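You operate a simulated robot arm through the tools that you are given. There is no shell and no other tool. Be economical: measure what you need, move in short steps, check, and stop when the job is done.

You are at the controls of a simulated robot arm. One attempt, no reset.

## Task
Take the blue jar and put it on the folding table top. Then put two of the tag packs from the cabinet top on the sorting table. Then open the mask drawer. The order counts. Set down upright: blue jar, tag pack.

The check looks at the end state, three seconds after you hand in, the way a careful person would. Anything else that was tipped, shoved, dropped, spilled or broken makes it a failure.

## Robot
A 7-joint arm with a fingered hand on a trunk, on a base that drives. Base frame: it is fixed to the floor where the robot stands at the start and does not move with it; the origin is under the middle of the robot, x ahead of it, y to its left, z up; the surface under the hand at the start is at about z = 800. Readings come in mm, degrees, newtons and seconds.
Its first joint turns from -166.0 to 166.0 degrees. Places, roughly: folding table top [-1200, -1800, 800]; mask drawer [-1000, -900, 700]; sorting table [-500, 1200, 900]. Payload 3.7 kg.
Tool frame: the origin (TCP) lies between the finger pads and is the grasp point; the fingertips stand 25 mm ahead of it; z points along the fingers, y is the line along which they close. Largest opening 88 mm; the body of the gripper starts 29 mm behind the TCP. The gripper is a hand of 5 fingers: y runs from the thumb to the fingers, the wrist lies at [-13, -106, -174] in the tool frame, and closing takes about 1.5 s.
Orientation is that of the tool frame in the base frame, as a unit quaternion [x, y, z, w]. With the fingers straight down and the wrist toward the robot, the tool's x, y and z point along [0, 1, 0], [1, 0, 0] and [0, 0, -1] of the base frame.

## Interface
- The arm moves only by the tool nudge_tool. Its argument "series" is a list of rows, each a list of 6 numbers: the turn, a rotation vector about the tool's x, y, z in units of 5 degrees (1.0 is 5 degrees), then the shift along the tool's x, y, z in units of 30 mm (1.0 is 30 mm). In form: [[wx, wy, wz, x, y, z], ...]. A call has 1 to 20 rows; each row shifts and turns the commanded pose from where the row before left it, along the tool's axes as they then stand. "jaw" is the gripper command, from -1 (shut) to 1 (fully open), values between in proportion, set as the call begins (left out, the last holds). A call with a number of a shift or a turn outside -1 to 1 is refused whole. Rows are played at 5 a second. More than 50 mm and 8.6 degrees between two rows, or a gripper value outside its range, and nothing of the call is played. A pose out of reach is approached as far as the arm can. The call stops where the force on the tool passes 40 N (or 10 N more than at its start, if that is more) or the arm is blocked; 0.2 s more then pass. The fingers move at their own pace (about 108 mm/s each) and stop on an object; they squeeze with about 27 N. The grip force told is the motor's: it shows also when the fingers shut on nothing. Time passes only in rows, and 0.2 s behind the last, so rows that do not move let the fingers close. It gives the time, the measured TCP pose, the force on the tool (base axes), the opening and the grip force at its end, in the units of the frame above (readings bear some noise), with the torque about the TCP (base axes, N m) and any sound that the robot's microphone picked up.
- Cameras (640 x 400 px; columns grow to the right, rows downward): "scene" is now at [155.3, 204.6, 1248.2]; the picture's right is [-0.35, -0.94, 0.00], its down [-0.85, 0.32, -0.41] and it looks along [0.39, -0.15, -0.91] (base axes); focal length 214 px, centre (320, 200). "wrist" rides on the gripper at [59, -79, -105] in the tool frame; the picture's right is [-0.73, 0.32, -0.61], its down [-0.62, -0.68, 0.38] and it looks along [-0.29, 0.66, 0.70] (tool axes); focal length 234 px, centre (320, 200). There is no depth. A picture from a camera that has moved, and an enlarged one, comes with that camera's place and axes in the base frame and with its lens.
- snapshot(camera): a new picture of that camera. The clock stands still meanwhile.
- drive_base(legs): drives the robot by 1 to 6 legs, each [ahead, left, turn to the left] in mm, mm and degrees, along the robot's own axes; the way and the turn of a leg run together, so that a leg with both is an arc; at most 1500 mm and 180 degrees a leg. The arm and the cameras ride along, it lands a little off, and it stops where it bumps. It gives what a move gives.
- move_fingers(index, middle, ring, little, thumb_bend, thumb_turn): sets how far each is bent, from 0 (flat) to 1 (curled in); at 0.3 the hand is open as for a grip, at 0.7 the pads meet at the TCP. One left out holds its place. A second passes; each finger stops where it meets its share of the squeeze, and holds until it gets a number again. A gripper value or a shape takes the hand back. It gives what a move gives, with no picture; readings hold the bend of each and the force on index, middle, ring, little, thumb and palm. thumb_turn goes from beside the hand (0) to across from the fingers (1), as for a grip.
- preshape(shape): the hand has 5 fingers and takes this shape, open, in about a second: jaw (thumb against the fingers, like two jaws); tri (thumb and two fingers); tip (a fingertip pinch); poke (one finger out to press); point (the index stretched); flat (the hand flat); cup (the hand cupped); fist (a fist). The gripper value then closes the fingers along that shape, each until it touches; the sizes above hold for jaw. It gives what a move gives, with no picture.
- turn_head(pan, tilt): turns the head with the scene camera to pan (to the left, within 120 degrees either way) and tilt (down, from -29 to 69), counted from straight ahead of the robot. It gives what a move gives.
- close_up(camera, box): a new picture of the part [left, top, right, bottom] of that camera's present view, enlarged. The clock stands still meanwhile.
- finish_job(): hands the job in; it is judged then, once.

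Work in short steps. Places have to be worked out from the pictures, the camera data and where the tool is seen: move nearer, look again, correct. Check each grasp and each placing, and mend what went wrong. You have 165 turns and 120 pictures in all, those below and enlarged ones among them. Open the gripper and draw the arm clear of the work before you hand the job in, unless the task says otherwise; then end with one line.

The tools are called after "Emit:" as a command line: name --pt "numbers of a row" for each row, then --argument value for the rest, lists and objects as JSON in quotes. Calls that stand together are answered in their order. nudge_tool: Moves the arm, as the interface text tells. Its arguments: {"type":"object","properties":{"series":{"type":"array","items":{"type":"array","items":{"type":"number"}}},"jaw":{"type":"number"}},"required":["series"]} The other tools are called the same way: preshape (shape) gives the hand a shape; move_fingers (index, middle, ring, little, thumb_bend, thumb_turn) moves the fingers one by one; drive_base (legs) drives the base; turn_head (pan, tilt) turns the head that bears the scene camera; snapshot (camera) takes a picture; close_up (camera, box) takes an enlarged picture of a part of a camera's view; finish_job () hands the job in.

At the start:

```text
t: 0.0
position: [708.4, -327.2, 1002.9]
tool_rot: [0.707, 0.707, 0.0, 0.0]
contact_force: [-0.9, 0.8, 0.2]
torque: [0.01, 0.0, -0.02]
gripper_width: 87.8
gripper_force: 0.0
shape: jaw
bend: [0.3, 0.3, 0.3, 0.3, 0.3, 0.98]
finger forces: [0.0, 0.1, 0.0, 0.0, 0.1, 0.1]
robot x, y, heading: [1.5, -0.9, 0.2]
head pan, tilt: [-20.8, 65.6]
```

scene: 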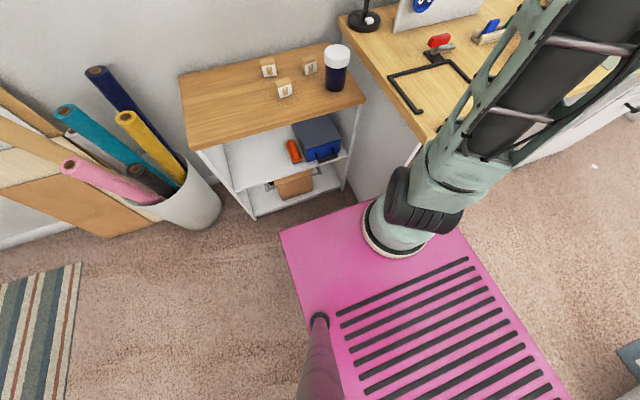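
wrist: 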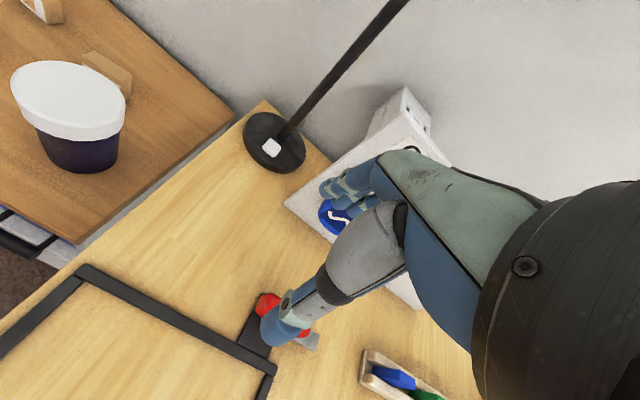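

I see the blue jar and three tag packs on the cabinet top ahead. I'll look closer at them and look around for the destinations.

Emit:
close_up --camera "scene" --box '[170, 30, 410, 180]'

Emit:
turn_head --pan 100 --tilt 25

Emit:
snapshot --camera "scene"

Emit:
turn_head --pan -115 --tilt 25

Emit:
snapshot --camera "scene"

Emit:
turn_head --pan 20 --tilt 50

Emit:
snapshot --camera "scene"

```text
2.67 times, centred on (290, 105) of scene
camera zoom: at [155.3, 204.6, 1248.2], right [-0.35, -0.94, 0.0], down [-0.85, 0.32, -0.41], along [0.39, -0.15, -0.91], focal length 572 px, centre (400, 453)
```

zoom: 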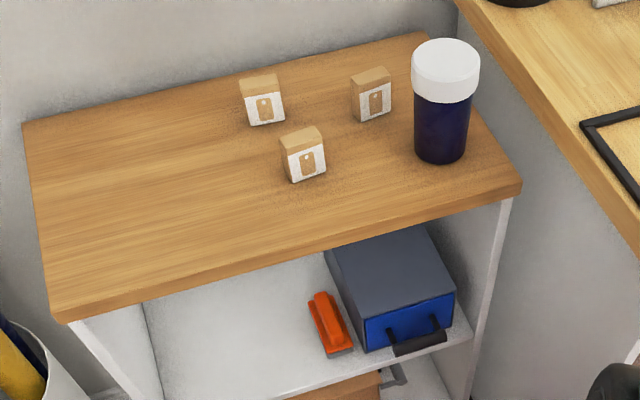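

```text
t: 2.0
position: [710.2, -328.3, 1004.7]
tool_rot: [0.708, 0.707, 0.001, 0.0]
contact_force: [0.3, -0.1, 0.1]
torque: [-0.02, 0.03, -0.02]
gripper_width: 87.5
gripper_force: 0.0
shape: jaw
bend: [0.3, 0.3, 0.3, 0.3, 0.3, 0.98]
finger forces: [0.0, 0.0, 0.0, 0.0, 0.0, 0.1]
robot x, y, heading: [-1.0, -2.5, -0.0]
head pan, tilt: [100.0, 25.0]
```

```text
116 pictures are left
camera scene: at [83.3, 316.6, 1304.4], right [0.98, 0.17, 0.0], down [0.07, -0.42, -0.91], along [-0.16, 0.89, -0.42], focal length 214 px, centre (320, 200)
```

scene: 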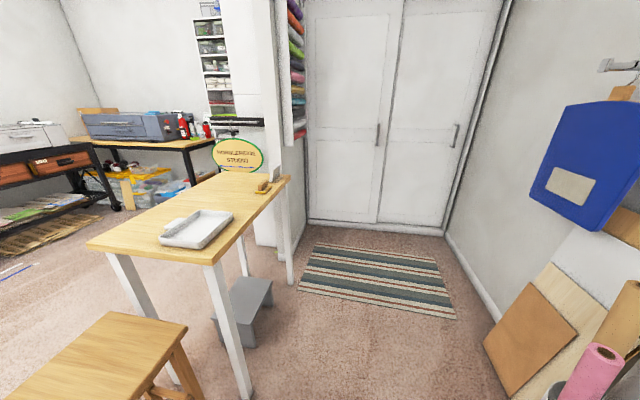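

```text
t: 5.1
position: [710.3, -326.2, 1003.8]
tool_rot: [0.707, 0.707, -0.001, 0.0]
contact_force: [-0.5, 0.0, 0.4]
torque: [-0.02, 0.0, 0.01]
gripper_width: 87.7
gripper_force: 0.1
shape: jaw
bend: [0.3, 0.3, 0.3, 0.3, 0.3, 0.98]
finger forces: [0.0, 0.0, 0.0, 0.0, 0.0, 0.0]
robot x, y, heading: [-1.9, 0.8, -0.0]
head pan, tilt: [-115.0, 25.0]
```

```text
115 pictures are left
camera scene: at [60.4, 142.3, 1304.5], right [-0.91, 0.42, 0.0], down [0.18, 0.38, -0.91], along [-0.38, -0.82, -0.42], focal length 214 px, centre (320, 200)
```

scene: 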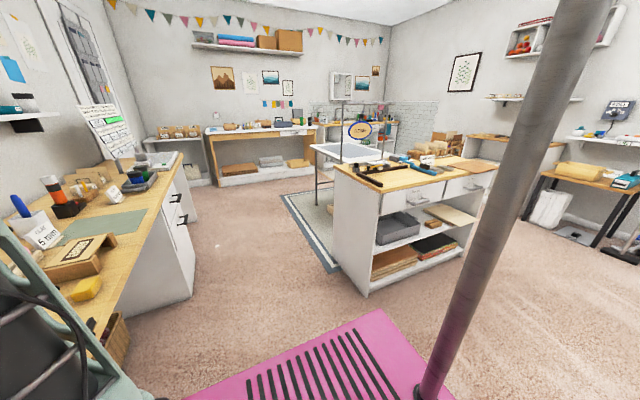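

```text
t: 7.3
position: [710.3, -327.2, 1005.5]
tool_rot: [0.707, 0.707, 0.0, -0.001]
contact_force: [-0.3, -0.7, -0.8]
torque: [0.01, 0.02, -0.02]
gripper_width: 87.7
gripper_force: 0.0
shape: jaw
bend: [0.3, 0.3, 0.3, 0.3, 0.3, 0.98]
finger forces: [0.0, 0.0, 0.1, 0.1, 0.0, 0.0]
robot x, y, heading: [2.2, 1.9, -0.1]
head pan, tilt: [20.0, 50.0]
```

```text
114 pictures are left
camera scene: at [171.7, 252.1, 1267.0], right [0.34, -0.94, 0.0], down [-0.72, -0.26, -0.64], along [0.6, 0.22, -0.77], focal length 214 px, centre (320, 200)
```

scene: 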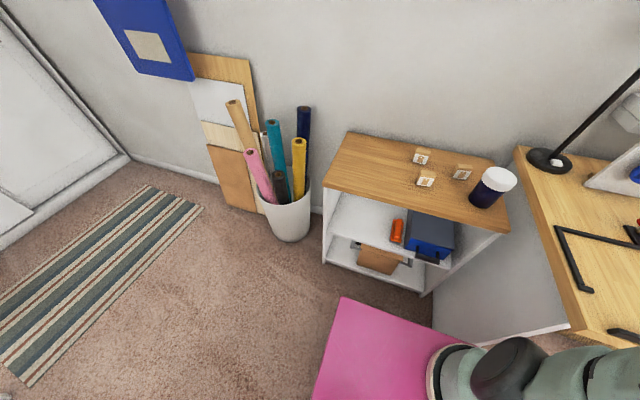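

Triangulating puts the jar at about (763, -87), with its lid top at z≈850 and the cabinet top at about 715. I'll move above it, staying high, and look with the wrist camera.

Emit:
nudge_tool --pt "0 0 0 1 0.2 0" --pt "0 0 0 1 0.2 0" --pt "0 0 0 1 0.2 0" --pt "0 0 0 1 0.2 0" --pt "0 0 0 1 0.2 0" --pt "0 0 0 1 0.2 0" --pt "0 0 0 1 0.2 0" --pt "0 0 0 1 0.3 0" --pt "0 0 0 0 0 0.5" --pt "0 0 0 0 0 0.5" --jaw 1

Emit:
snapshot --camera "wrist"

Emit:
snapshot --camera "scene"

```text
t: 9.5
position: [762.2, -86.7, 973.9]
tool_rot: [0.707, 0.707, 0.001, 0.0]
contact_force: [-0.4, -0.4, 0.3]
torque: [0.01, -0.02, -0.01]
gripper_width: 87.5
gripper_force: 0.1
shape: jaw
bend: [0.3, 0.3, 0.3, 0.3, 0.3, 0.98]
finger forces: [0.0, 0.0, 0.0, 0.0, 0.0, 0.0]
robot x, y, heading: [-4.4, 1.9, -0.1]
head pan, tilt: [20.0, 50.0]
```

```text
113 pictures are left
camera wrist: at [682.8, -27.8, 1079.5], right [0.32, -0.73, 0.61], down [-0.68, -0.62, -0.38], along [0.66, -0.29, -0.7], focal length 234 px, centre (320, 200)
```

wrist: 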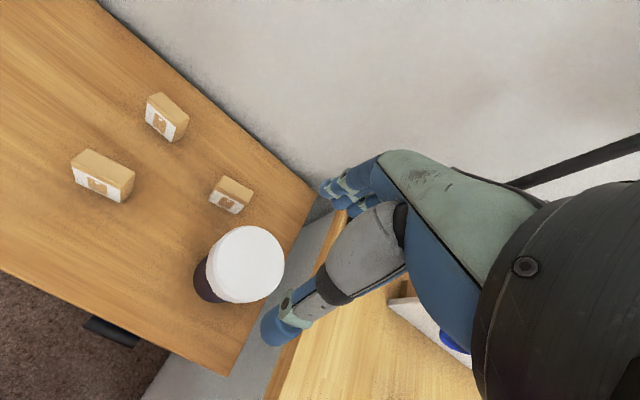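

```text
112 pictures are left
camera scene: at [171.6, 252.2, 1267.0], right [0.34, -0.94, 0.0], down [-0.72, -0.26, -0.64], along [0.6, 0.22, -0.77], focal length 214 px, centre (320, 200)
```

scene: 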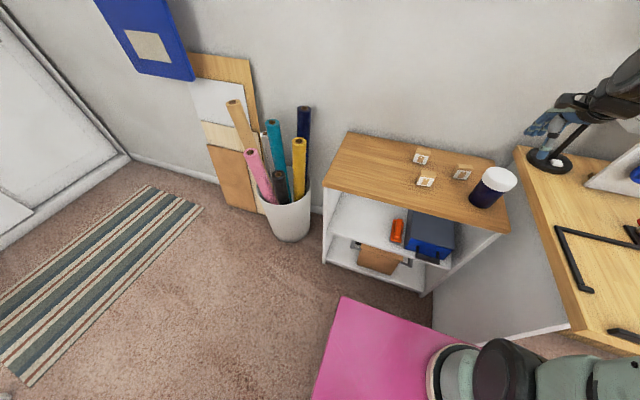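

Estimates of the lid height range from 816 to 850, so I'll take close-ups to pick the pixels more precisely.

Emit:
close_up --camera "scene" --box '[380, 120, 540, 220]'

Emit:
close_up --camera "wrist" --box '[40, 60, 360, 360]'

```text
4.00 times, centred on (460, 170) of scene
camera zoom: at [171.6, 252.2, 1267.0], right [0.34, -0.94, 0.0], down [-0.72, -0.26, -0.64], along [0.6, 0.22, -0.77], focal length 858 px, centre (-240, 320)
```

zoom: 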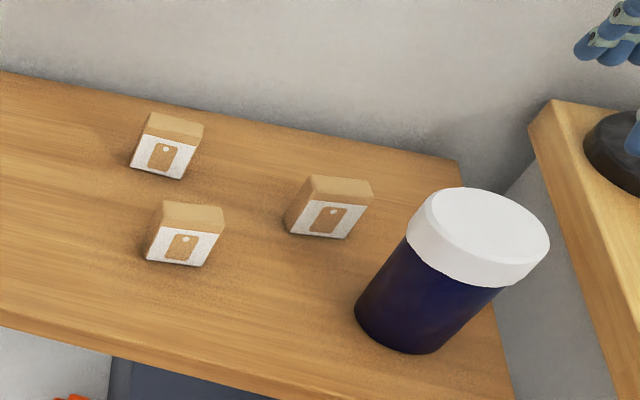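

```text
1.33 times, centred on (200, 210) of wrist
camera zoom: at [682.8, -27.8, 1079.5], right [0.32, -0.73, 0.61], down [-0.68, -0.62, -0.38], along [0.66, -0.29, -0.7], focal length 312 px, centre (480, 187)
```

zoom: 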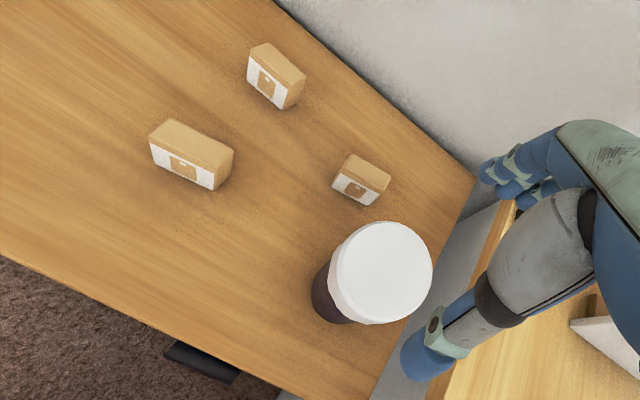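

Refined, the lid centre is about (783, -90, 825), the base is at ~718, and the lid is about 75–80 wide. I'll centre over it, go down to z≈885 and look again.

Emit:
nudge_tool --pt "0 0 0 0 0.7 0" --pt "0 0 0 -0.1 0 0.8" --pt "0 0 0 0 0 0.8" --pt "0 0 0 0 0 0.7" --pt "0 0 0 0 0 0.7"

Emit:
snapshot --camera "wrist"

Emit:
close_up --camera "scene" --box '[400, 100, 560, 220]'

```text
t: 10.7
position: [782.5, -88.7, 884.1]
tool_rot: [0.706, 0.708, 0.0, 0.001]
contact_force: [-0.3, 1.1, 0.7]
torque: [0.04, 0.01, -0.01]
gripper_width: 87.8
gripper_force: 0.0
shape: jaw
bend: [0.3, 0.3, 0.3, 0.3, 0.3, 0.98]
finger forces: [0.1, 0.0, 0.0, 0.1, 0.0, 0.0]
robot x, y, heading: [4.0, 3.8, 0.1]
head pan, tilt: [20.0, 50.0]
```

```text
109 pictures are left
camera wrist: at [703.0, -30.1, 989.5], right [0.32, -0.73, 0.61], down [-0.68, -0.62, -0.38], along [0.66, -0.29, -0.7], focal length 234 px, centre (320, 200)
```

wrist: 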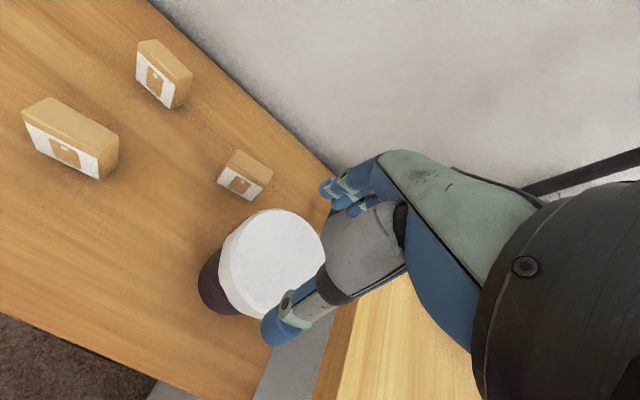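

```text
3.33 times, centred on (480, 160) of scene
camera zoom: at [171.6, 252.2, 1267.0], right [0.34, -0.94, 0.0], down [-0.72, -0.26, -0.64], along [0.6, 0.22, -0.77], focal length 715 px, centre (-213, 333)
```

zoom: 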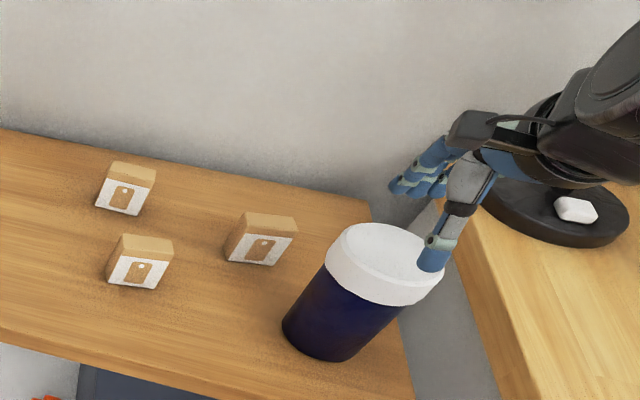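

The lid appears centred at about (778, -87), so I'm aligned. I'll open the fingers a bit wider for clearance and descend to TCP z≈808.

Emit:
move_fingers --index 0.22 --middle 0.22 --ring 0.22 --little 0.22 --thumb_bend 0.22

Emit:
nudge_tool --pt "0 0 0 0 -0.1 0.7" --pt "0 0 0 0 0 0.7" --pt "0 0 0 0 0 0.5"

Emit:
snapshot --camera "wrist"

Emit:
close_up --camera "scene" --box '[400, 100, 560, 220]'

```text
t: 11.7
position: [781.6, -89.2, 884.3]
tool_rot: [0.708, 0.707, 0.0, 0.0]
contact_force: [0.8, 0.8, 0.4]
torque: [-0.02, 0.0, 0.0]
gripper_width: 99.5
gripper_force: 0.0
shape: fingers
bend: [0.22, 0.22, 0.22, 0.22, 0.22, 0.98]
finger forces: [0.0, 0.0, 0.0, 0.1, 0.0, 0.1]
robot x, y, heading: [2.7, -0.7, 0.1]
head pan, tilt: [20.0, 50.0]
```

```text
t: 12.5
position: [778.5, -89.9, 827.3]
tool_rot: [0.707, 0.707, 0.0, 0.0]
contact_force: [-1.7, -0.5, 2.6]
torque: [0.01, 0.14, 0.01]
gripper_width: 102.0
gripper_force: 1.4
shape: fingers
bend: [0.22, 0.22, 0.22, 0.22, 0.2, 0.98]
finger forces: [0.0, 0.0, 0.0, 0.1, 3.1, 0.1]
robot x, y, heading: [-0.9, 1.3, 0.1]
head pan, tilt: [20.0, 50.0]
```

```text
107 pictures are left
camera wrist: at [700.6, -30.9, 932.6], right [0.32, -0.73, 0.61], down [-0.68, -0.62, -0.38], along [0.66, -0.29, -0.7], focal length 234 px, centre (320, 200)
```

wrist: 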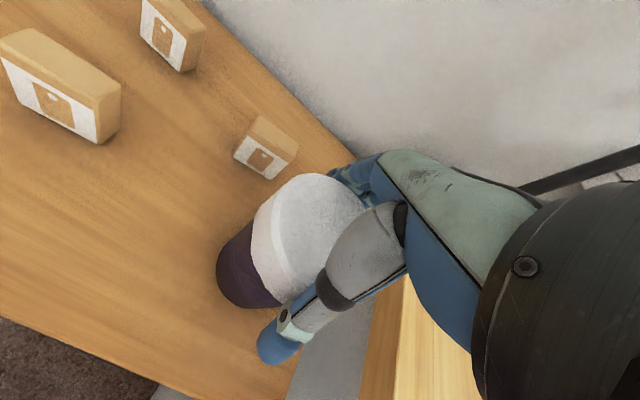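

```text
3.33 times, centred on (480, 160) of scene
camera zoom: at [171.5, 252.2, 1267.0], right [0.34, -0.94, 0.0], down [-0.72, -0.26, -0.64], along [0.6, 0.22, -0.77], focal length 715 px, centre (-213, 333)
```

zoom: 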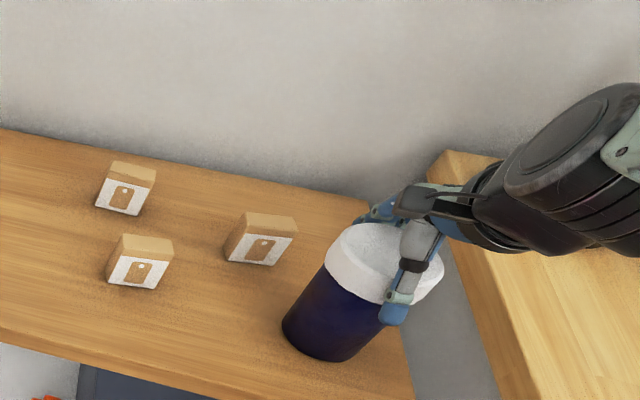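

The thumb brushes the lid at 3 N, so I'll shift ~7 mm toward the robot and descend the last 18 mm.

Emit:
nudge_tool --pt "0 0 0 0.12 -0.25 0" --pt "0 0 0 0 0 0.3" --pt "0 0 0 0 0 0.3"

```text
t: 13.4
position: [773.9, -84.8, 816.4]
tool_rot: [0.707, 0.707, 0.005, 0.006]
contact_force: [0.6, 0.5, 16.7]
torque: [0.08, -0.35, 0.02]
gripper_width: 110.8
gripper_force: 10.9
shape: fingers
bend: [0.17, 0.22, 0.22, 0.22, 0.2, 0.97]
finger forces: [13.8, 0.0, 0.1, 0.1, 8.3, 0.1]
robot x, y, heading: [2.3, 0.4, 0.1]
head pan, tilt: [20.0, 50.0]
stopped in row 3: the force on the tool passed its limit at 42 N (the readings are from after the stop); the commanded pose is now the measured one
```

The descent stopped with the index and thumb pressing on the jar. I'll look before going further.

Emit:
nudge_tool --pt "0 0 0 0 0 -0.3"

Emit:
snapshot --camera "wrist"

Emit:
close_up --camera "scene" --box '[440, 120, 540, 195]'

```text
t: 13.8
position: [772.1, -86.1, 820.7]
tool_rot: [0.707, 0.707, 0.002, 0.003]
contact_force: [1.0, -1.0, -1.4]
torque: [0.03, -0.01, 0.0]
gripper_width: 105.8
gripper_force: 3.8
shape: fingers
bend: [0.2, 0.22, 0.22, 0.22, 0.2, 0.97]
finger forces: [3.3, 0.1, 0.1, 0.0, 3.3, 0.0]
robot x, y, heading: [-0.3, 2.1, 0.0]
head pan, tilt: [20.0, 50.0]
```

```text
105 pictures are left
camera wrist: at [693.2, -26.5, 926.0], right [0.32, -0.73, 0.61], down [-0.68, -0.62, -0.39], along [0.66, -0.29, -0.69], focal length 234 px, centre (320, 200)
```

wrist: 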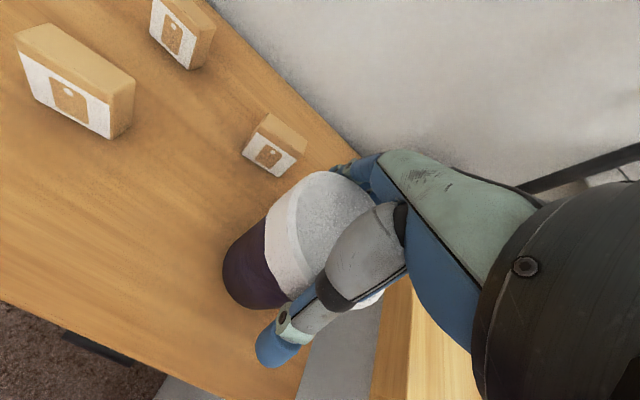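

```text
5.33 times, centred on (490, 158) of scene
camera zoom: at [171.8, 252.2, 1266.9], right [0.34, -0.94, 0.0], down [-0.72, -0.26, -0.64], along [0.6, 0.22, -0.77], focal length 1144 px, centre (-587, 427)
```

zoom: 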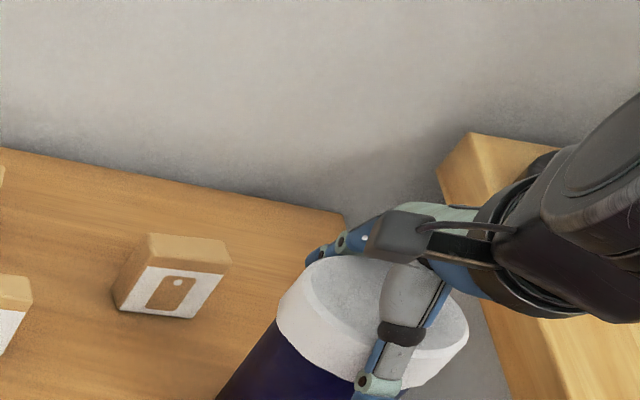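

The lid measures ~85 mm, wider than I judged, and its centre is a bit further left. I'll back up, open wider, shift slightly left and descend again.

Emit:
nudge_tool --pt "0 0 0 0 0 -0.8" --pt "0 0 0 0.15 0.1 -0.3"

Emit:
move_fingers --index 0.12 --middle 0.12 --ring 0.12 --little 0.12 --thumb_bend 0.12

Emit:
close_up --camera "scene" --box '[400, 100, 560, 220]'

Emit:
snapshot --camera "wrist"

```text
t: 14.4
position: [776.3, -80.8, 855.9]
tool_rot: [0.707, 0.707, 0.004, 0.004]
contact_force: [0.2, 0.1, -0.3]
torque: [0.01, 0.0, -0.04]
gripper_width: 100.3
gripper_force: 0.1
shape: fingers
bend: [0.22, 0.22, 0.22, 0.22, 0.22, 0.97]
finger forces: [0.1, 0.0, 0.0, 0.1, 0.0, 0.1]
robot x, y, heading: [2.4, -0.8, 0.1]
head pan, tilt: [20.0, 50.0]
```

```text
t: 15.4
position: [777.3, -80.3, 854.3]
tool_rot: [0.707, 0.707, 0.004, 0.005]
contact_force: [-0.2, 0.0, 0.5]
torque: [0.03, -0.03, 0.01]
gripper_width: 117.5
gripper_force: 0.1
shape: fingers
bend: [0.12, 0.12, 0.12, 0.12, 0.12, 0.97]
finger forces: [0.0, 0.0, 0.1, 0.0, 0.1, 0.1]
robot x, y, heading: [-2.6, 0.2, -0.0]
head pan, tilt: [20.0, 50.0]
```

```text
3.33 times, centred on (480, 160) of scene
camera zoom: at [171.7, 252.2, 1267.0], right [0.34, -0.94, 0.0], down [-0.72, -0.26, -0.64], along [0.6, 0.22, -0.77], focal length 715 px, centre (-213, 333)
```

zoom: 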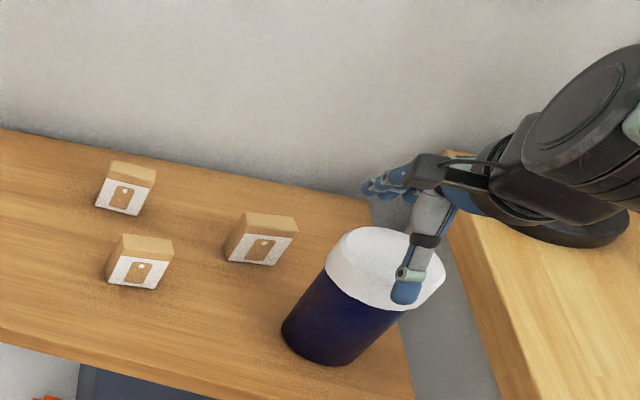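

```text
102 pictures are left
camera wrist: at [696.6, -21.4, 959.5], right [0.32, -0.73, 0.61], down [-0.68, -0.62, -0.39], along [0.66, -0.29, -0.69], focal length 234 px, centre (320, 200)
```

wrist: 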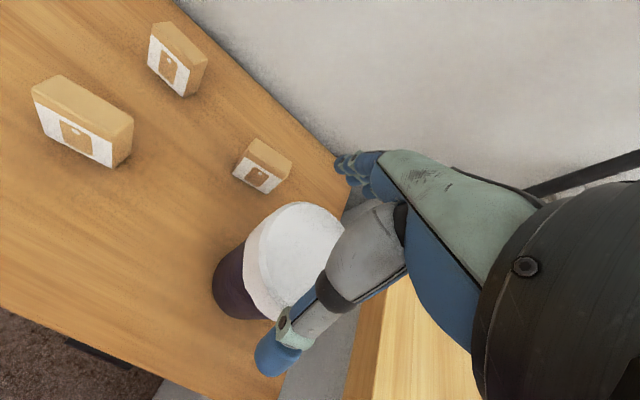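

The lid now appears centred at (774, -82), matching the TCP. I'll descend in steps to about z=808.

Emit:
nudge_tool --pt "0 0 0 0 -0.05 0.5" --pt "0 0 0 0 0 0.5" --pt "0 0 0 0 0 0.3" --pt "0 0 0 0 0 0.25"

```text
t: 16.4
position: [777.9, -80.9, 813.7]
tool_rot: [0.708, 0.706, 0.007, 0.008]
contact_force: [-7.0, 0.8, 20.6]
torque: [0.01, 0.61, 0.01]
gripper_width: 117.7
gripper_force: 10.8
shape: fingers
bend: [0.12, 0.12, 0.12, 0.12, 0.12, 0.97]
finger forces: [0.1, 0.1, 0.0, 0.0, 21.5, 0.0]
robot x, y, heading: [-1.3, -3.9, 0.0]
head pan, tilt: [20.0, 50.0]
stopped in row 4: the force on the tool passed its limit at 43 N (the readings are from after the stop); the commanded pose is now the measured one
```

The thumb root rests on the lid edge at z≈814. That is deep enough for a lid grip, so I'll back off 3 mm, shift a bit toward the robot and close.

Emit:
nudge_tool --pt "0 0 0 0 -0.2 -0.1"

Emit:
nudge_tool --pt "0 0 0 0 0 0" --pt "0 0 0 0 0 0" --pt "0 0 0 0 0 0" --pt "0 0 0 0 0 0" --pt "0 0 0 0 0 0" --pt "0 0 0 0 0 0" --pt "0 0 0 0 0 0" --pt "0 0 0 0 0 0" --jaw -1

Emit:
close_up --camera "scene" --box '[400, 100, 560, 220]'

```text
t: 16.8
position: [771.5, -81.8, 815.0]
tool_rot: [0.707, 0.707, 0.005, 0.007]
contact_force: [0.4, 0.4, 6.0]
torque: [0.03, 0.17, 0.01]
gripper_width: 118.2
gripper_force: 2.7
shape: fingers
bend: [0.12, 0.12, 0.12, 0.12, 0.12, 0.97]
finger forces: [1.0, 0.0, 0.0, 0.0, 4.2, 0.0]
robot x, y, heading: [-0.5, 2.0, -0.2]
head pan, tilt: [20.0, 50.0]
```

```text
t: 18.6
position: [770.8, -82.3, 816.0]
tool_rot: [0.707, 0.707, 0.005, 0.007]
contact_force: [3.0, 1.9, 9.0]
torque: [-0.04, -0.73, 0.08]
gripper_width: 57.4
gripper_force: 27.3
shape: jaw
bend: [0.2, 0.35, 0.32, 0.32, 0.62, 0.97]
finger forces: [45.8, 16.7, 6.0, 2.6, 68.3, 0.0]
robot x, y, heading: [0.8, -0.4, -0.0]
head pan, tilt: [20.0, 50.0]
```

```text
3.33 times, centred on (480, 160) of scene
camera zoom: at [171.4, 252.3, 1267.0], right [0.34, -0.94, 0.0], down [-0.72, -0.26, -0.64], along [0.6, 0.22, -0.77], focal length 715 px, centre (-213, 333)
```

zoom: 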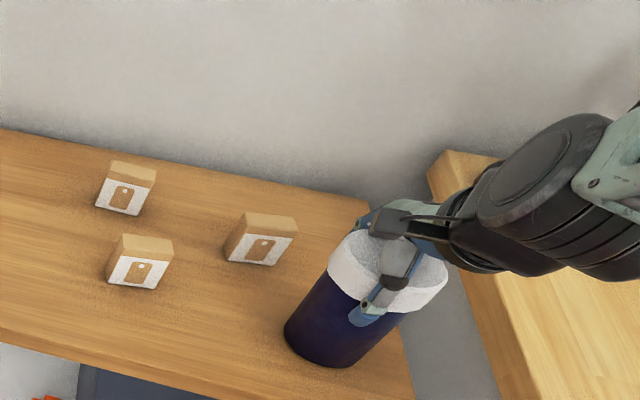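

The grip is on but lopsided: thumb bend 0.62, index 0.20. I'll lift slightly to see how the jar hangs.

Emit:
nudge_tool --pt "0 0 0 0 0 -0.4" --pt "0 0 0 0 0 -0.4" --pt "0 0 0 0 0 0" --pt "0 0 0 0 0 0"

Emit:
close_up --camera "scene" --box '[400, 100, 560, 220]'

Emit:
snapshot --camera "wrist"

```text
t: 19.6
position: [771.2, -81.3, 838.5]
tool_rot: [0.708, 0.706, 0.005, 0.007]
contact_force: [-0.6, -0.4, -2.3]
torque: [-0.01, 0.0, -0.01]
gripper_width: 57.1
gripper_force: 26.9
shape: jaw
bend: [0.21, 0.36, 0.33, 0.32, 0.62, 0.96]
finger forces: [40.6, 14.8, 4.8, 2.6, 69.2, 0.0]
robot x, y, heading: [-2.9, -0.6, 0.2]
head pan, tilt: [20.0, 50.0]
```

```text
3.33 times, centred on (480, 160) of scene
camera zoom: at [171.6, 252.2, 1266.9], right [0.34, -0.94, 0.0], down [-0.72, -0.26, -0.64], along [0.6, 0.22, -0.77], focal length 715 px, centre (-213, 333)
```

zoom: 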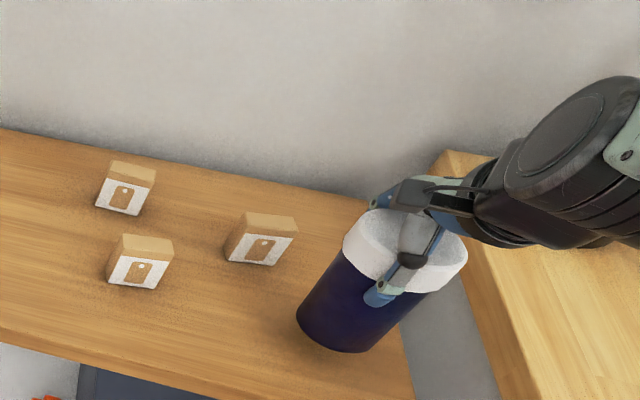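

```text
99 pictures are left
camera wrist: at [690.7, -21.6, 943.3], right [0.31, -0.73, 0.61], down [-0.68, -0.62, -0.39], along [0.67, -0.29, -0.68], focal length 234 px, centre (320, 200)
```

wrist: 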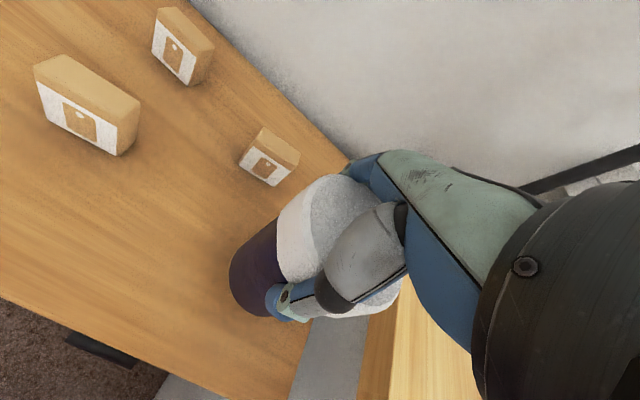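

The jar is held, lifted and upright. I'll raise it and pull the arm in before driving.

Emit:
nudge_tool --pt "0 0 0 0 0 -1" --pt "0 0 0 0 0 -1" --pt "0 0 0 0 0 -1" --pt "0 0 0 0 0 -1" --pt "0 0 0 0 0 -1" --pt "0 0 0 0 0 -1" --pt "0 0 0 0 -1 0" --pt "0 0 0 0 -1 0" --pt "0 0 0 0 -1 0" --pt "0 0 0 0 -1 0" --pt "0 0 0 0 -1 0" --pt "0 0 0 0 -1 0" --pt "0 0 0 0 -1 0"

Emit:
snapshot --camera "wrist"

Emit:
turn_head --pan -90 --tilt 45

Emit:
snapshot --camera "scene"

```text
t: 22.4
position: [554.4, -82.1, 1015.2]
tool_rot: [0.708, 0.706, 0.005, 0.008]
contact_force: [0.0, 0.6, -2.9]
torque: [0.0, -0.02, 0.0]
gripper_width: 56.9
gripper_force: 27.3
shape: jaw
bend: [0.22, 0.37, 0.34, 0.32, 0.62, 0.96]
finger forces: [39.1, 14.4, 4.7, 2.7, 64.8, 0.1]
robot x, y, heading: [0.6, 0.7, -0.1]
head pan, tilt: [20.0, 50.0]
```

```text
98 pictures are left
camera wrist: at [475.0, -21.2, 1119.1], right [0.31, -0.73, 0.61], down [-0.68, -0.62, -0.39], along [0.67, -0.29, -0.68], focal length 234 px, centre (320, 200)
```

wrist: 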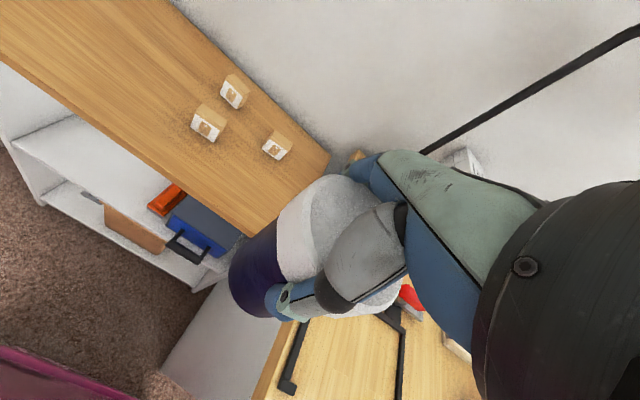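

```text
t: 24.3
position: [555.2, -81.5, 1015.6]
tool_rot: [0.708, 0.706, 0.006, 0.007]
contact_force: [0.0, 0.0, -2.3]
torque: [0.03, 0.01, -0.02]
gripper_width: 56.9
gripper_force: 27.0
shape: jaw
bend: [0.22, 0.37, 0.34, 0.32, 0.62, 0.96]
finger forces: [39.1, 14.3, 4.6, 2.8, 64.8, 0.1]
robot x, y, heading: [0.9, -3.3, 0.2]
head pan, tilt: [-90.0, 45.0]
```

```text
97 pictures are left
camera scene: at [99.3, 144.6, 1273.9], right [-1.0, 0.0, 0.0], down [0.0, 0.71, -0.71], along [0.0, -0.71, -0.71], focal length 214 px, centre (320, 200)
```

scene: 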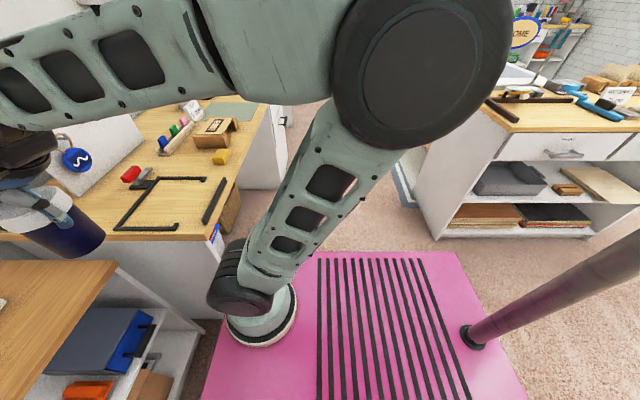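

The base is about ±375 × ±260 mm, and the corridor between desk and island is ~1.2 m wide. I'll pull the arm in a bit more, back up and sidestep right to the far side of the island.

Emit:
nudge_tool --pt "0 0 0 0 -1 0" --pt "0 0 0 0 -1 0" --pt "0 0 0 0 -1 0" --pt "0 0 0 0 -1 0" --pt "0 0 0 0 -1 0"

Emit:
drive_base --legs '[[-170, 0, 0], [0, -1000, 0]]'

Emit:
turn_head --pan -120 --tilt 25

Emit:
snapshot --camera "scene"

```text
t: 25.5
position: [406.0, -80.6, 1012.6]
tool_rot: [0.708, 0.706, 0.005, 0.007]
contact_force: [-1.1, 0.6, -2.0]
torque: [0.01, -0.01, 0.03]
gripper_width: 57.1
gripper_force: 27.2
shape: jaw
bend: [0.22, 0.37, 0.34, 0.32, 0.62, 0.96]
finger forces: [38.6, 14.0, 4.5, 2.8, 63.4, 0.0]
robot x, y, heading: [0.9, -0.5, 0.2]
head pan, tilt: [-90.0, 45.0]
```

```text
t: 31.8
position: [224.4, -1086.6, 1013.7]
tool_rot: [0.711, 0.703, 0.006, 0.007]
contact_force: [0.1, 0.3, -2.2]
torque: [0.02, 0.0, -0.02]
gripper_width: 57.1
gripper_force: 26.9
shape: jaw
bend: [0.22, 0.37, 0.34, 0.32, 0.62, 0.96]
finger forces: [38.4, 14.0, 4.6, 2.6, 63.1, 0.0]
robot x, y, heading: [-183.1, -1005.8, -0.4]
head pan, tilt: [-90.0, 45.0]
```

```text
t: 32.8
position: [224.2, -1086.3, 1013.1]
tool_rot: [0.711, 0.703, 0.006, 0.008]
contact_force: [0.2, -0.4, -3.3]
torque: [0.01, 0.01, -0.01]
gripper_width: 56.9
gripper_force: 27.0
shape: jaw
bend: [0.22, 0.37, 0.34, 0.32, 0.62, 0.96]
finger forces: [38.3, 14.1, 4.5, 2.7, 63.1, 0.0]
robot x, y, heading: [-179.7, -1004.3, -0.6]
head pan, tilt: [-120.0, 25.0]
```

```text
96 pictures are left
camera scene: at [-127.0, -857.0, 1304.4], right [-0.86, 0.51, 0.0], down [0.21, 0.36, -0.91], along [-0.46, -0.78, -0.42], focal length 214 px, centre (320, 200)
```

scene: 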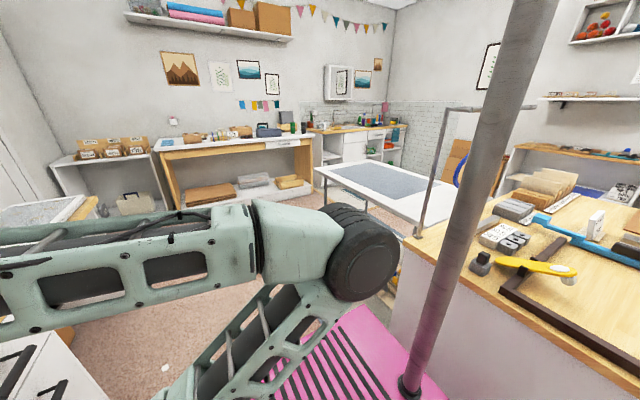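

The folding table has its +x edge at about x=-1000 and spans y≈-2360 to -1400. I'll drive on to y≈-1900, turn around, and look again.

Emit:
drive_base --legs '[[0, -900, 0], [0, 0, 180]]'

Emit:
turn_head --pan 0 --tilt 35

Emit:
snapshot --camera "scene"

```text
t: 44.9
position: [-591.0, -1826.4, 1012.7]
tool_rot: [0.711, -0.703, -0.007, 0.006]
contact_force: [0.3, -0.4, -1.9]
torque: [0.0, 0.03, -0.01]
gripper_width: 56.5
gripper_force: 27.2
shape: jaw
bend: [0.76, 0.37, 0.34, 0.33, 0.62, 0.96]
finger forces: [36.1, 13.0, 3.9, 2.6, 57.3, 0.1]
robot x, y, heading: [-181.2, -1899.9, -179.3]
head pan, tilt: [-120.0, 25.0]
```

```text
t: 46.9
position: [-591.3, -1826.3, 1013.0]
tool_rot: [0.712, -0.702, -0.007, 0.005]
contact_force: [-0.2, -0.1, -2.5]
torque: [-0.02, 0.01, 0.05]
gripper_width: 56.2
gripper_force: 27.0
shape: jaw
bend: [0.76, 0.37, 0.34, 0.33, 0.62, 0.96]
finger forces: [36.1, 13.1, 3.9, 2.7, 57.4, 0.0]
robot x, y, heading: [-185.6, -1901.8, -179.2]
head pan, tilt: [0.0, 35.0]
```

```text
95 pictures are left
camera scene: at [-370.5, -2127.9, 1288.7], right [-0.01, 1.0, 0.0], down [0.57, 0.01, -0.82], along [-0.82, -0.01, -0.57], focal length 214 px, centre (320, 200)
```

scene: 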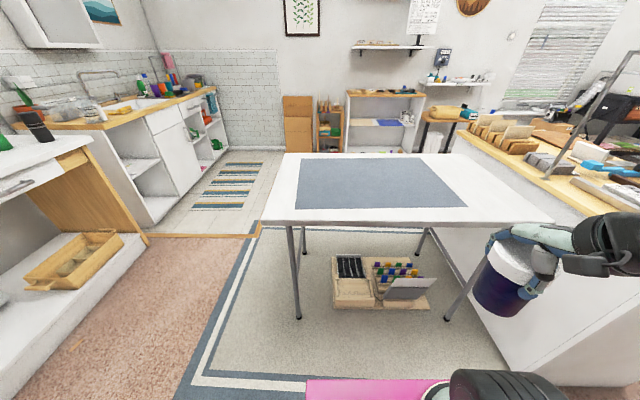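

The table top spans x≈-1550..-940 and y≈-2340..-1335, with a mat in the middle and a bare strip at y≈-1550..-1340. I'll set the jar on the bare part near (-1120, -1440), so I drive right and ahead first.

Emit:
drive_base --legs '[[0, 280, 0], [0, -580, 0], [150, 0, 0]]'

Emit:
snapshot --camera "scene"

Emit:
snapshot --camera "wrist"

```text
t: 52.7
position: [-755.4, -1532.5, 1013.5]
tool_rot: [0.716, -0.698, -0.007, 0.005]
contact_force: [-0.7, -0.3, -2.0]
torque: [-0.05, -0.02, -0.01]
gripper_width: 56.6
gripper_force: 26.4
shape: jaw
bend: [0.76, 0.37, 0.35, 0.33, 0.62, 0.96]
finger forces: [36.2, 13.0, 4.0, 2.8, 57.4, 0.1]
robot x, y, heading: [-349.2, -1602.0, -178.2]
head pan, tilt: [0.0, 35.0]
```

```text
94 pictures are left
camera scene: at [-530.8, -1830.4, 1288.7], right [-0.03, 1.0, 0.0], down [0.57, 0.02, -0.82], along [-0.82, -0.02, -0.57], focal length 214 px, centre (320, 200)
```

scene: 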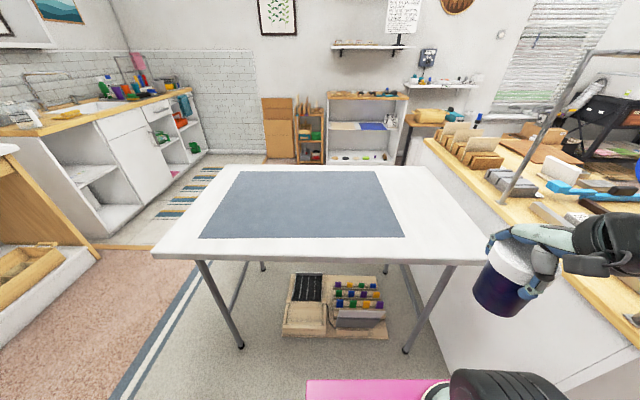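

```text
93 pictures are left
camera wrist: at [-673.1, -1588.4, 1116.9], right [-0.33, 0.72, 0.61], down [0.66, 0.64, -0.39], along [-0.68, 0.27, -0.68], focal length 234 px, centre (320, 200)
```

wrist: 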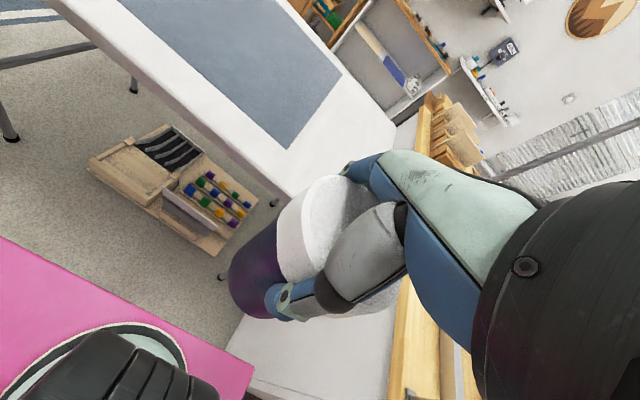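

The bare strip target is (-1120, -1450). I'll extend the arm at height, then check.

Emit:
nudge_tool --pt "0 0 0 -0.3 1 0" --pt "0 0 0 -0.3 1 0" --pt "0 0 0 -0.3 1 0" --pt "0 0 0 -0.3 1 0" --pt "0 0 0 -0.3 1 0" --pt "0 0 0 -0.3 1 0" --pt "0 0 0 -0.3 1 0" --pt "0 0 0 -0.3 1 0" --pt "0 0 0 -0.3 1 0" --pt "0 0 0 -0.3 1 0" --pt "0 0 0 0 1 0" --pt "0 0 0 0 1 0" --pt "0 0 0 0 0 1" --pt "0 0 0 0 0 1" --pt "0 0 0 0 0 0"

Emit:
snapshot --camera "scene"

Emit:
snapshot --camera "wrist"

```text
t: 55.9
position: [-1119.7, -1451.5, 957.8]
tool_rot: [0.716, -0.698, -0.006, 0.006]
contact_force: [0.2, 0.3, -1.8]
torque: [-0.02, 0.0, 0.02]
gripper_width: 56.4
gripper_force: 27.1
shape: jaw
bend: [0.76, 0.38, 0.35, 0.33, 0.62, 0.96]
finger forces: [35.4, 12.8, 4.0, 2.9, 55.4, 0.0]
robot x, y, heading: [-350.2, -1601.5, -178.1]
head pan, tilt: [0.0, 35.0]
```

```text
92 pictures are left
camera scene: at [-530.9, -1830.4, 1288.7], right [-0.03, 1.0, 0.0], down [0.57, 0.02, -0.82], along [-0.82, -0.02, -0.57], focal length 214 px, centre (320, 200)
```

scene: 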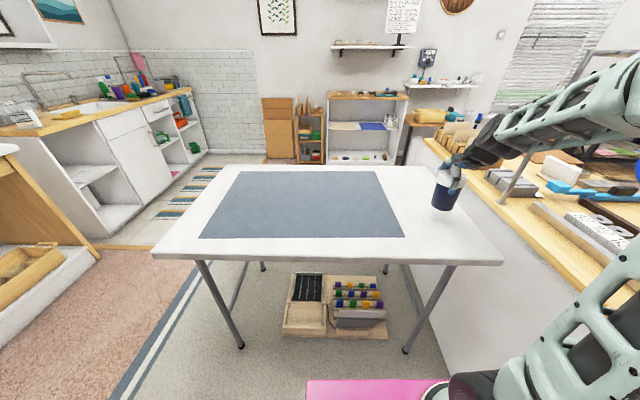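

```text
91 pictures are left
camera wrist: at [-1036.8, -1507.7, 1061.5], right [-0.33, 0.72, 0.61], down [0.66, 0.64, -0.39], along [-0.68, 0.27, -0.68], focal length 234 px, centre (320, 200)
```

wrist: 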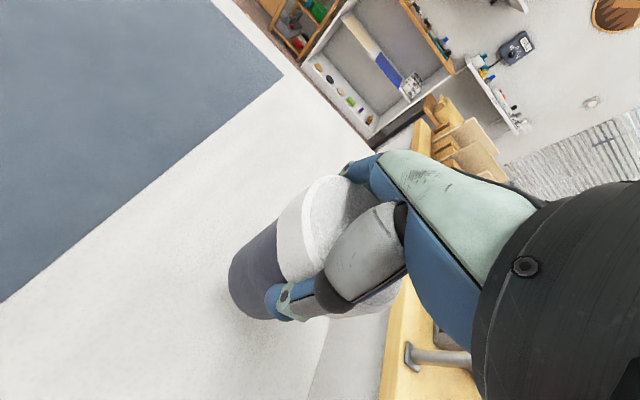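

I'll zoom in to check how upright the jar is and its clearance to the table edge.

Emit:
close_up --camera "scene" --box '[390, 140, 520, 280]'

```text
2.86 times, centred on (455, 210) of scene
camera zoom: at [-530.9, -1830.4, 1288.7], right [-0.03, 1.0, 0.0], down [0.57, 0.02, -0.82], along [-0.82, -0.02, -0.57], focal length 613 px, centre (-66, 171)
```

zoom: 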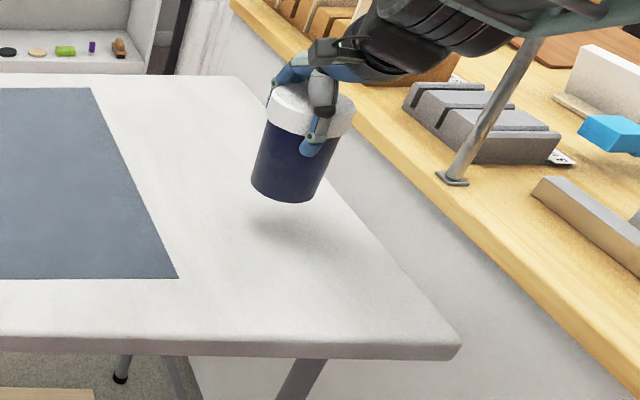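

The jar hangs upright with ~100 mm to the edge. I'll lower it gently.

Emit:
nudge_tool --pt "0 0 0 0 0 0.7" --pt "0 0 0 0 0 0.5" --pt "0 0 0 0 0 0.25"

Emit:
close_up --camera "scene" --box '[390, 140, 520, 280]'

```text
t: 56.7
position: [-1118.5, -1451.8, 914.8]
tool_rot: [0.716, -0.698, -0.006, 0.006]
contact_force: [0.7, 0.4, -1.8]
torque: [-0.03, 0.01, 0.01]
gripper_width: 56.1
gripper_force: 26.5
shape: jaw
bend: [0.76, 0.38, 0.35, 0.33, 0.62, 0.96]
finger forces: [35.2, 12.8, 3.9, 2.9, 55.0, 0.0]
robot x, y, heading: [-345.4, -1603.1, -178.6]
head pan, tilt: [0.0, 35.0]
```

```text
2.86 times, centred on (455, 210) of scene
camera zoom: at [-530.9, -1830.4, 1288.7], right [-0.03, 1.0, 0.0], down [0.57, 0.02, -0.82], along [-0.82, -0.02, -0.57], focal length 613 px, centre (-66, 171)
```

zoom: 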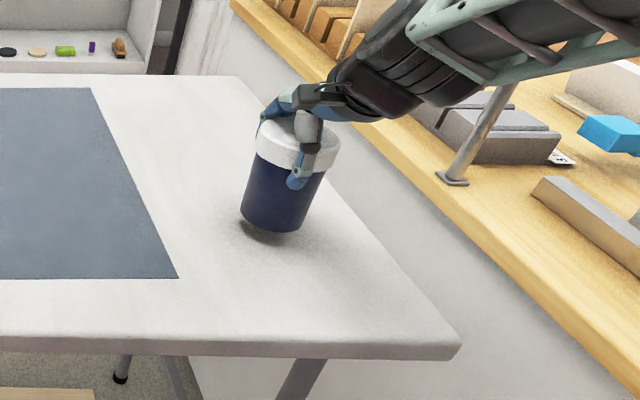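

Emit:
nudge_tool --pt "0 0 0 0 0 0.2" --pt "0 0 0 0 0 0.17" --pt "0 0 0 0 0 0.1"

```text
t: 57.5
position: [-1119.7, -1452.3, 901.1]
tool_rot: [0.717, -0.697, -0.007, 0.006]
contact_force: [-0.2, 0.3, -2.2]
torque: [-0.04, 0.02, 0.02]
gripper_width: 56.1
gripper_force: 27.1
shape: jaw
bend: [0.76, 0.38, 0.35, 0.33, 0.62, 0.96]
finger forces: [35.0, 12.7, 3.9, 2.7, 54.9, 0.0]
robot x, y, heading: [-348.6, -1601.8, -178.2]
head pan, tilt: [0.0, 35.0]
```

No contact yet; I'll keep lowering in 3 mm steps.

Emit:
nudge_tool --pt "0 0 0 0 0 0.1" --pt "0 0 0 0 0 0.1" --pt "0 0 0 0 0 0.1"

Emit:
close_up --camera "scene" --box '[390, 140, 520, 280]'

```text
t: 58.3
position: [-1120.9, -1451.2, 895.8]
tool_rot: [0.716, -0.698, -0.01, 0.007]
contact_force: [7.3, -0.3, 32.1]
torque: [-0.02, 0.3, -0.01]
gripper_width: 56.1
gripper_force: 26.8
shape: jaw
bend: [0.76, 0.38, 0.35, 0.33, 0.62, 0.96]
finger forces: [40.7, 13.2, 4.4, 3.3, 63.9, 0.0]
robot x, y, heading: [-350.3, -1597.9, -178.5]
head pan, tilt: [0.0, 35.0]
```

```text
2.86 times, centred on (455, 210) of scene
camera zoom: at [-529.5, -1830.7, 1288.8], right [-0.03, 1.0, 0.0], down [0.57, 0.02, -0.82], along [-0.82, -0.02, -0.57], focal length 613 px, centre (-66, 171)
```

zoom: 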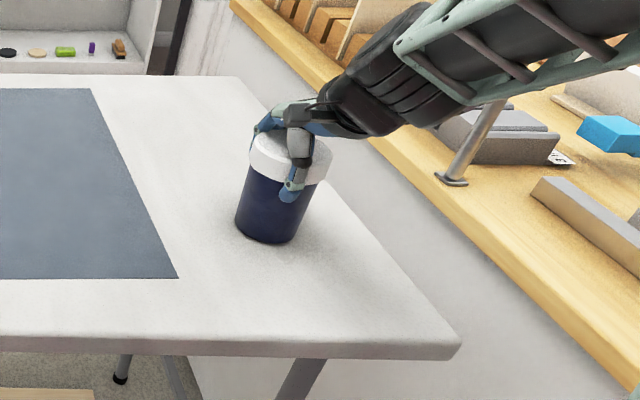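

The jar is down (32 N contact). I'll ease the load by 2 mm, then open all fingers wide.

Emit:
nudge_tool --pt "0 0 0 0 0 -0.1" --pt "0 0 0 0 0 0"

Emit:
move_fingers --index 0.12 --middle 0.12 --ring 0.12 --little 0.12 --thumb_bend 0.12

Emit:
close_up --camera "scene" --box '[390, 140, 520, 280]'

Emit:
snapshot --camera "wrist"

```text
t: 58.9
position: [-1120.1, -1452.4, 895.5]
tool_rot: [0.717, -0.697, -0.007, 0.006]
contact_force: [-0.5, -0.1, 22.3]
torque: [-0.01, 0.76, 0.04]
gripper_width: 56.2
gripper_force: 27.3
shape: jaw
bend: [0.76, 0.38, 0.34, 0.33, 0.62, 0.96]
finger forces: [41.9, 14.6, 5.0, 3.5, 59.6, 0.0]
robot x, y, heading: [-349.3, -1601.6, -178.3]
head pan, tilt: [0.0, 35.0]
```

```text
t: 59.9
position: [-1119.8, -1453.1, 894.9]
tool_rot: [0.716, -0.698, -0.007, 0.006]
contact_force: [1.5, -0.1, 4.8]
torque: [-0.01, -0.11, -0.04]
gripper_width: 117.6
gripper_force: 2.6
shape: fingers
bend: [0.12, 0.12, 0.12, 0.12, 0.11, 1.0]
finger forces: [0.0, 0.0, 0.1, 0.0, 5.1, 0.0]
robot x, y, heading: [-349.2, -1601.5, -178.4]
head pan, tilt: [0.0, 35.0]
```

```text
2.86 times, centred on (455, 210) of scene
camera zoom: at [-530.6, -1830.4, 1288.7], right [-0.03, 1.0, 0.0], down [0.57, 0.02, -0.82], along [-0.82, -0.02, -0.57], focal length 613 px, centre (-66, 171)
```

zoom: 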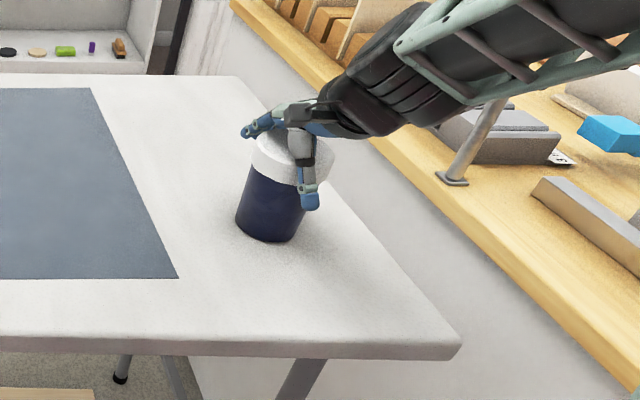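

```text
86 pictures are left
camera wrist: at [-1037.2, -1508.2, 999.3], right [-0.33, 0.72, 0.61], down [0.66, 0.64, -0.39], along [-0.68, 0.27, -0.68], focal length 234 px, centre (320, 200)
```

wrist: 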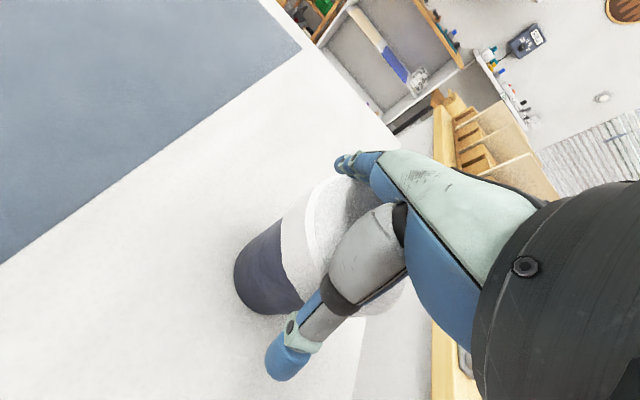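

The jar stands free, with only a light thumb touch. I'll move up and check it.

Emit:
nudge_tool --pt "0 0 0 0 -0.1 -0.2" --pt "0 0 0 0 0 -0.4" --pt "0 0 0 0 0 -0.8" --pt "0 0 0 0 0 -1" --pt "0 0 0 0 0 -1" --pt "0 0 0 0 0 -1"

Emit:
close_up --camera "scene" --box '[390, 140, 520, 280]'

```text
t: 61.3
position: [-1113.9, -1447.7, 1028.1]
tool_rot: [0.716, -0.698, -0.007, 0.006]
contact_force: [-0.3, -0.1, -0.3]
torque: [-0.02, 0.01, -0.01]
gripper_width: 117.6
gripper_force: 0.0
shape: fingers
bend: [0.12, 0.12, 0.12, 0.12, 0.12, 1.0]
finger forces: [0.1, 0.1, 0.0, 0.0, 0.1, 0.0]
robot x, y, heading: [-351.6, -1603.3, -178.7]
head pan, tilt: [0.0, 35.0]
```

```text
2.86 times, centred on (455, 210) of scene
camera zoom: at [-530.9, -1830.4, 1288.7], right [-0.03, 1.0, 0.0], down [0.57, 0.02, -0.82], along [-0.82, -0.02, -0.57], focal length 613 px, centre (-66, 171)
```

zoom: 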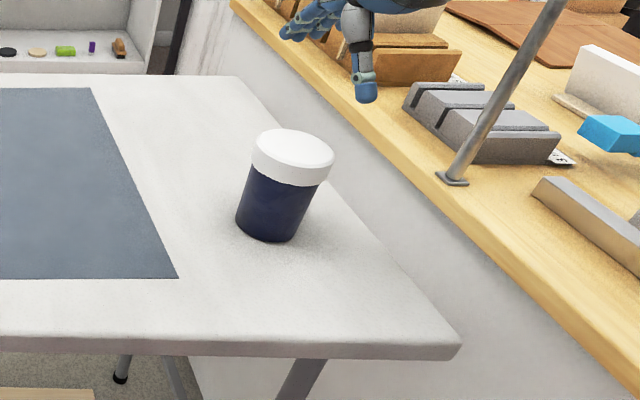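

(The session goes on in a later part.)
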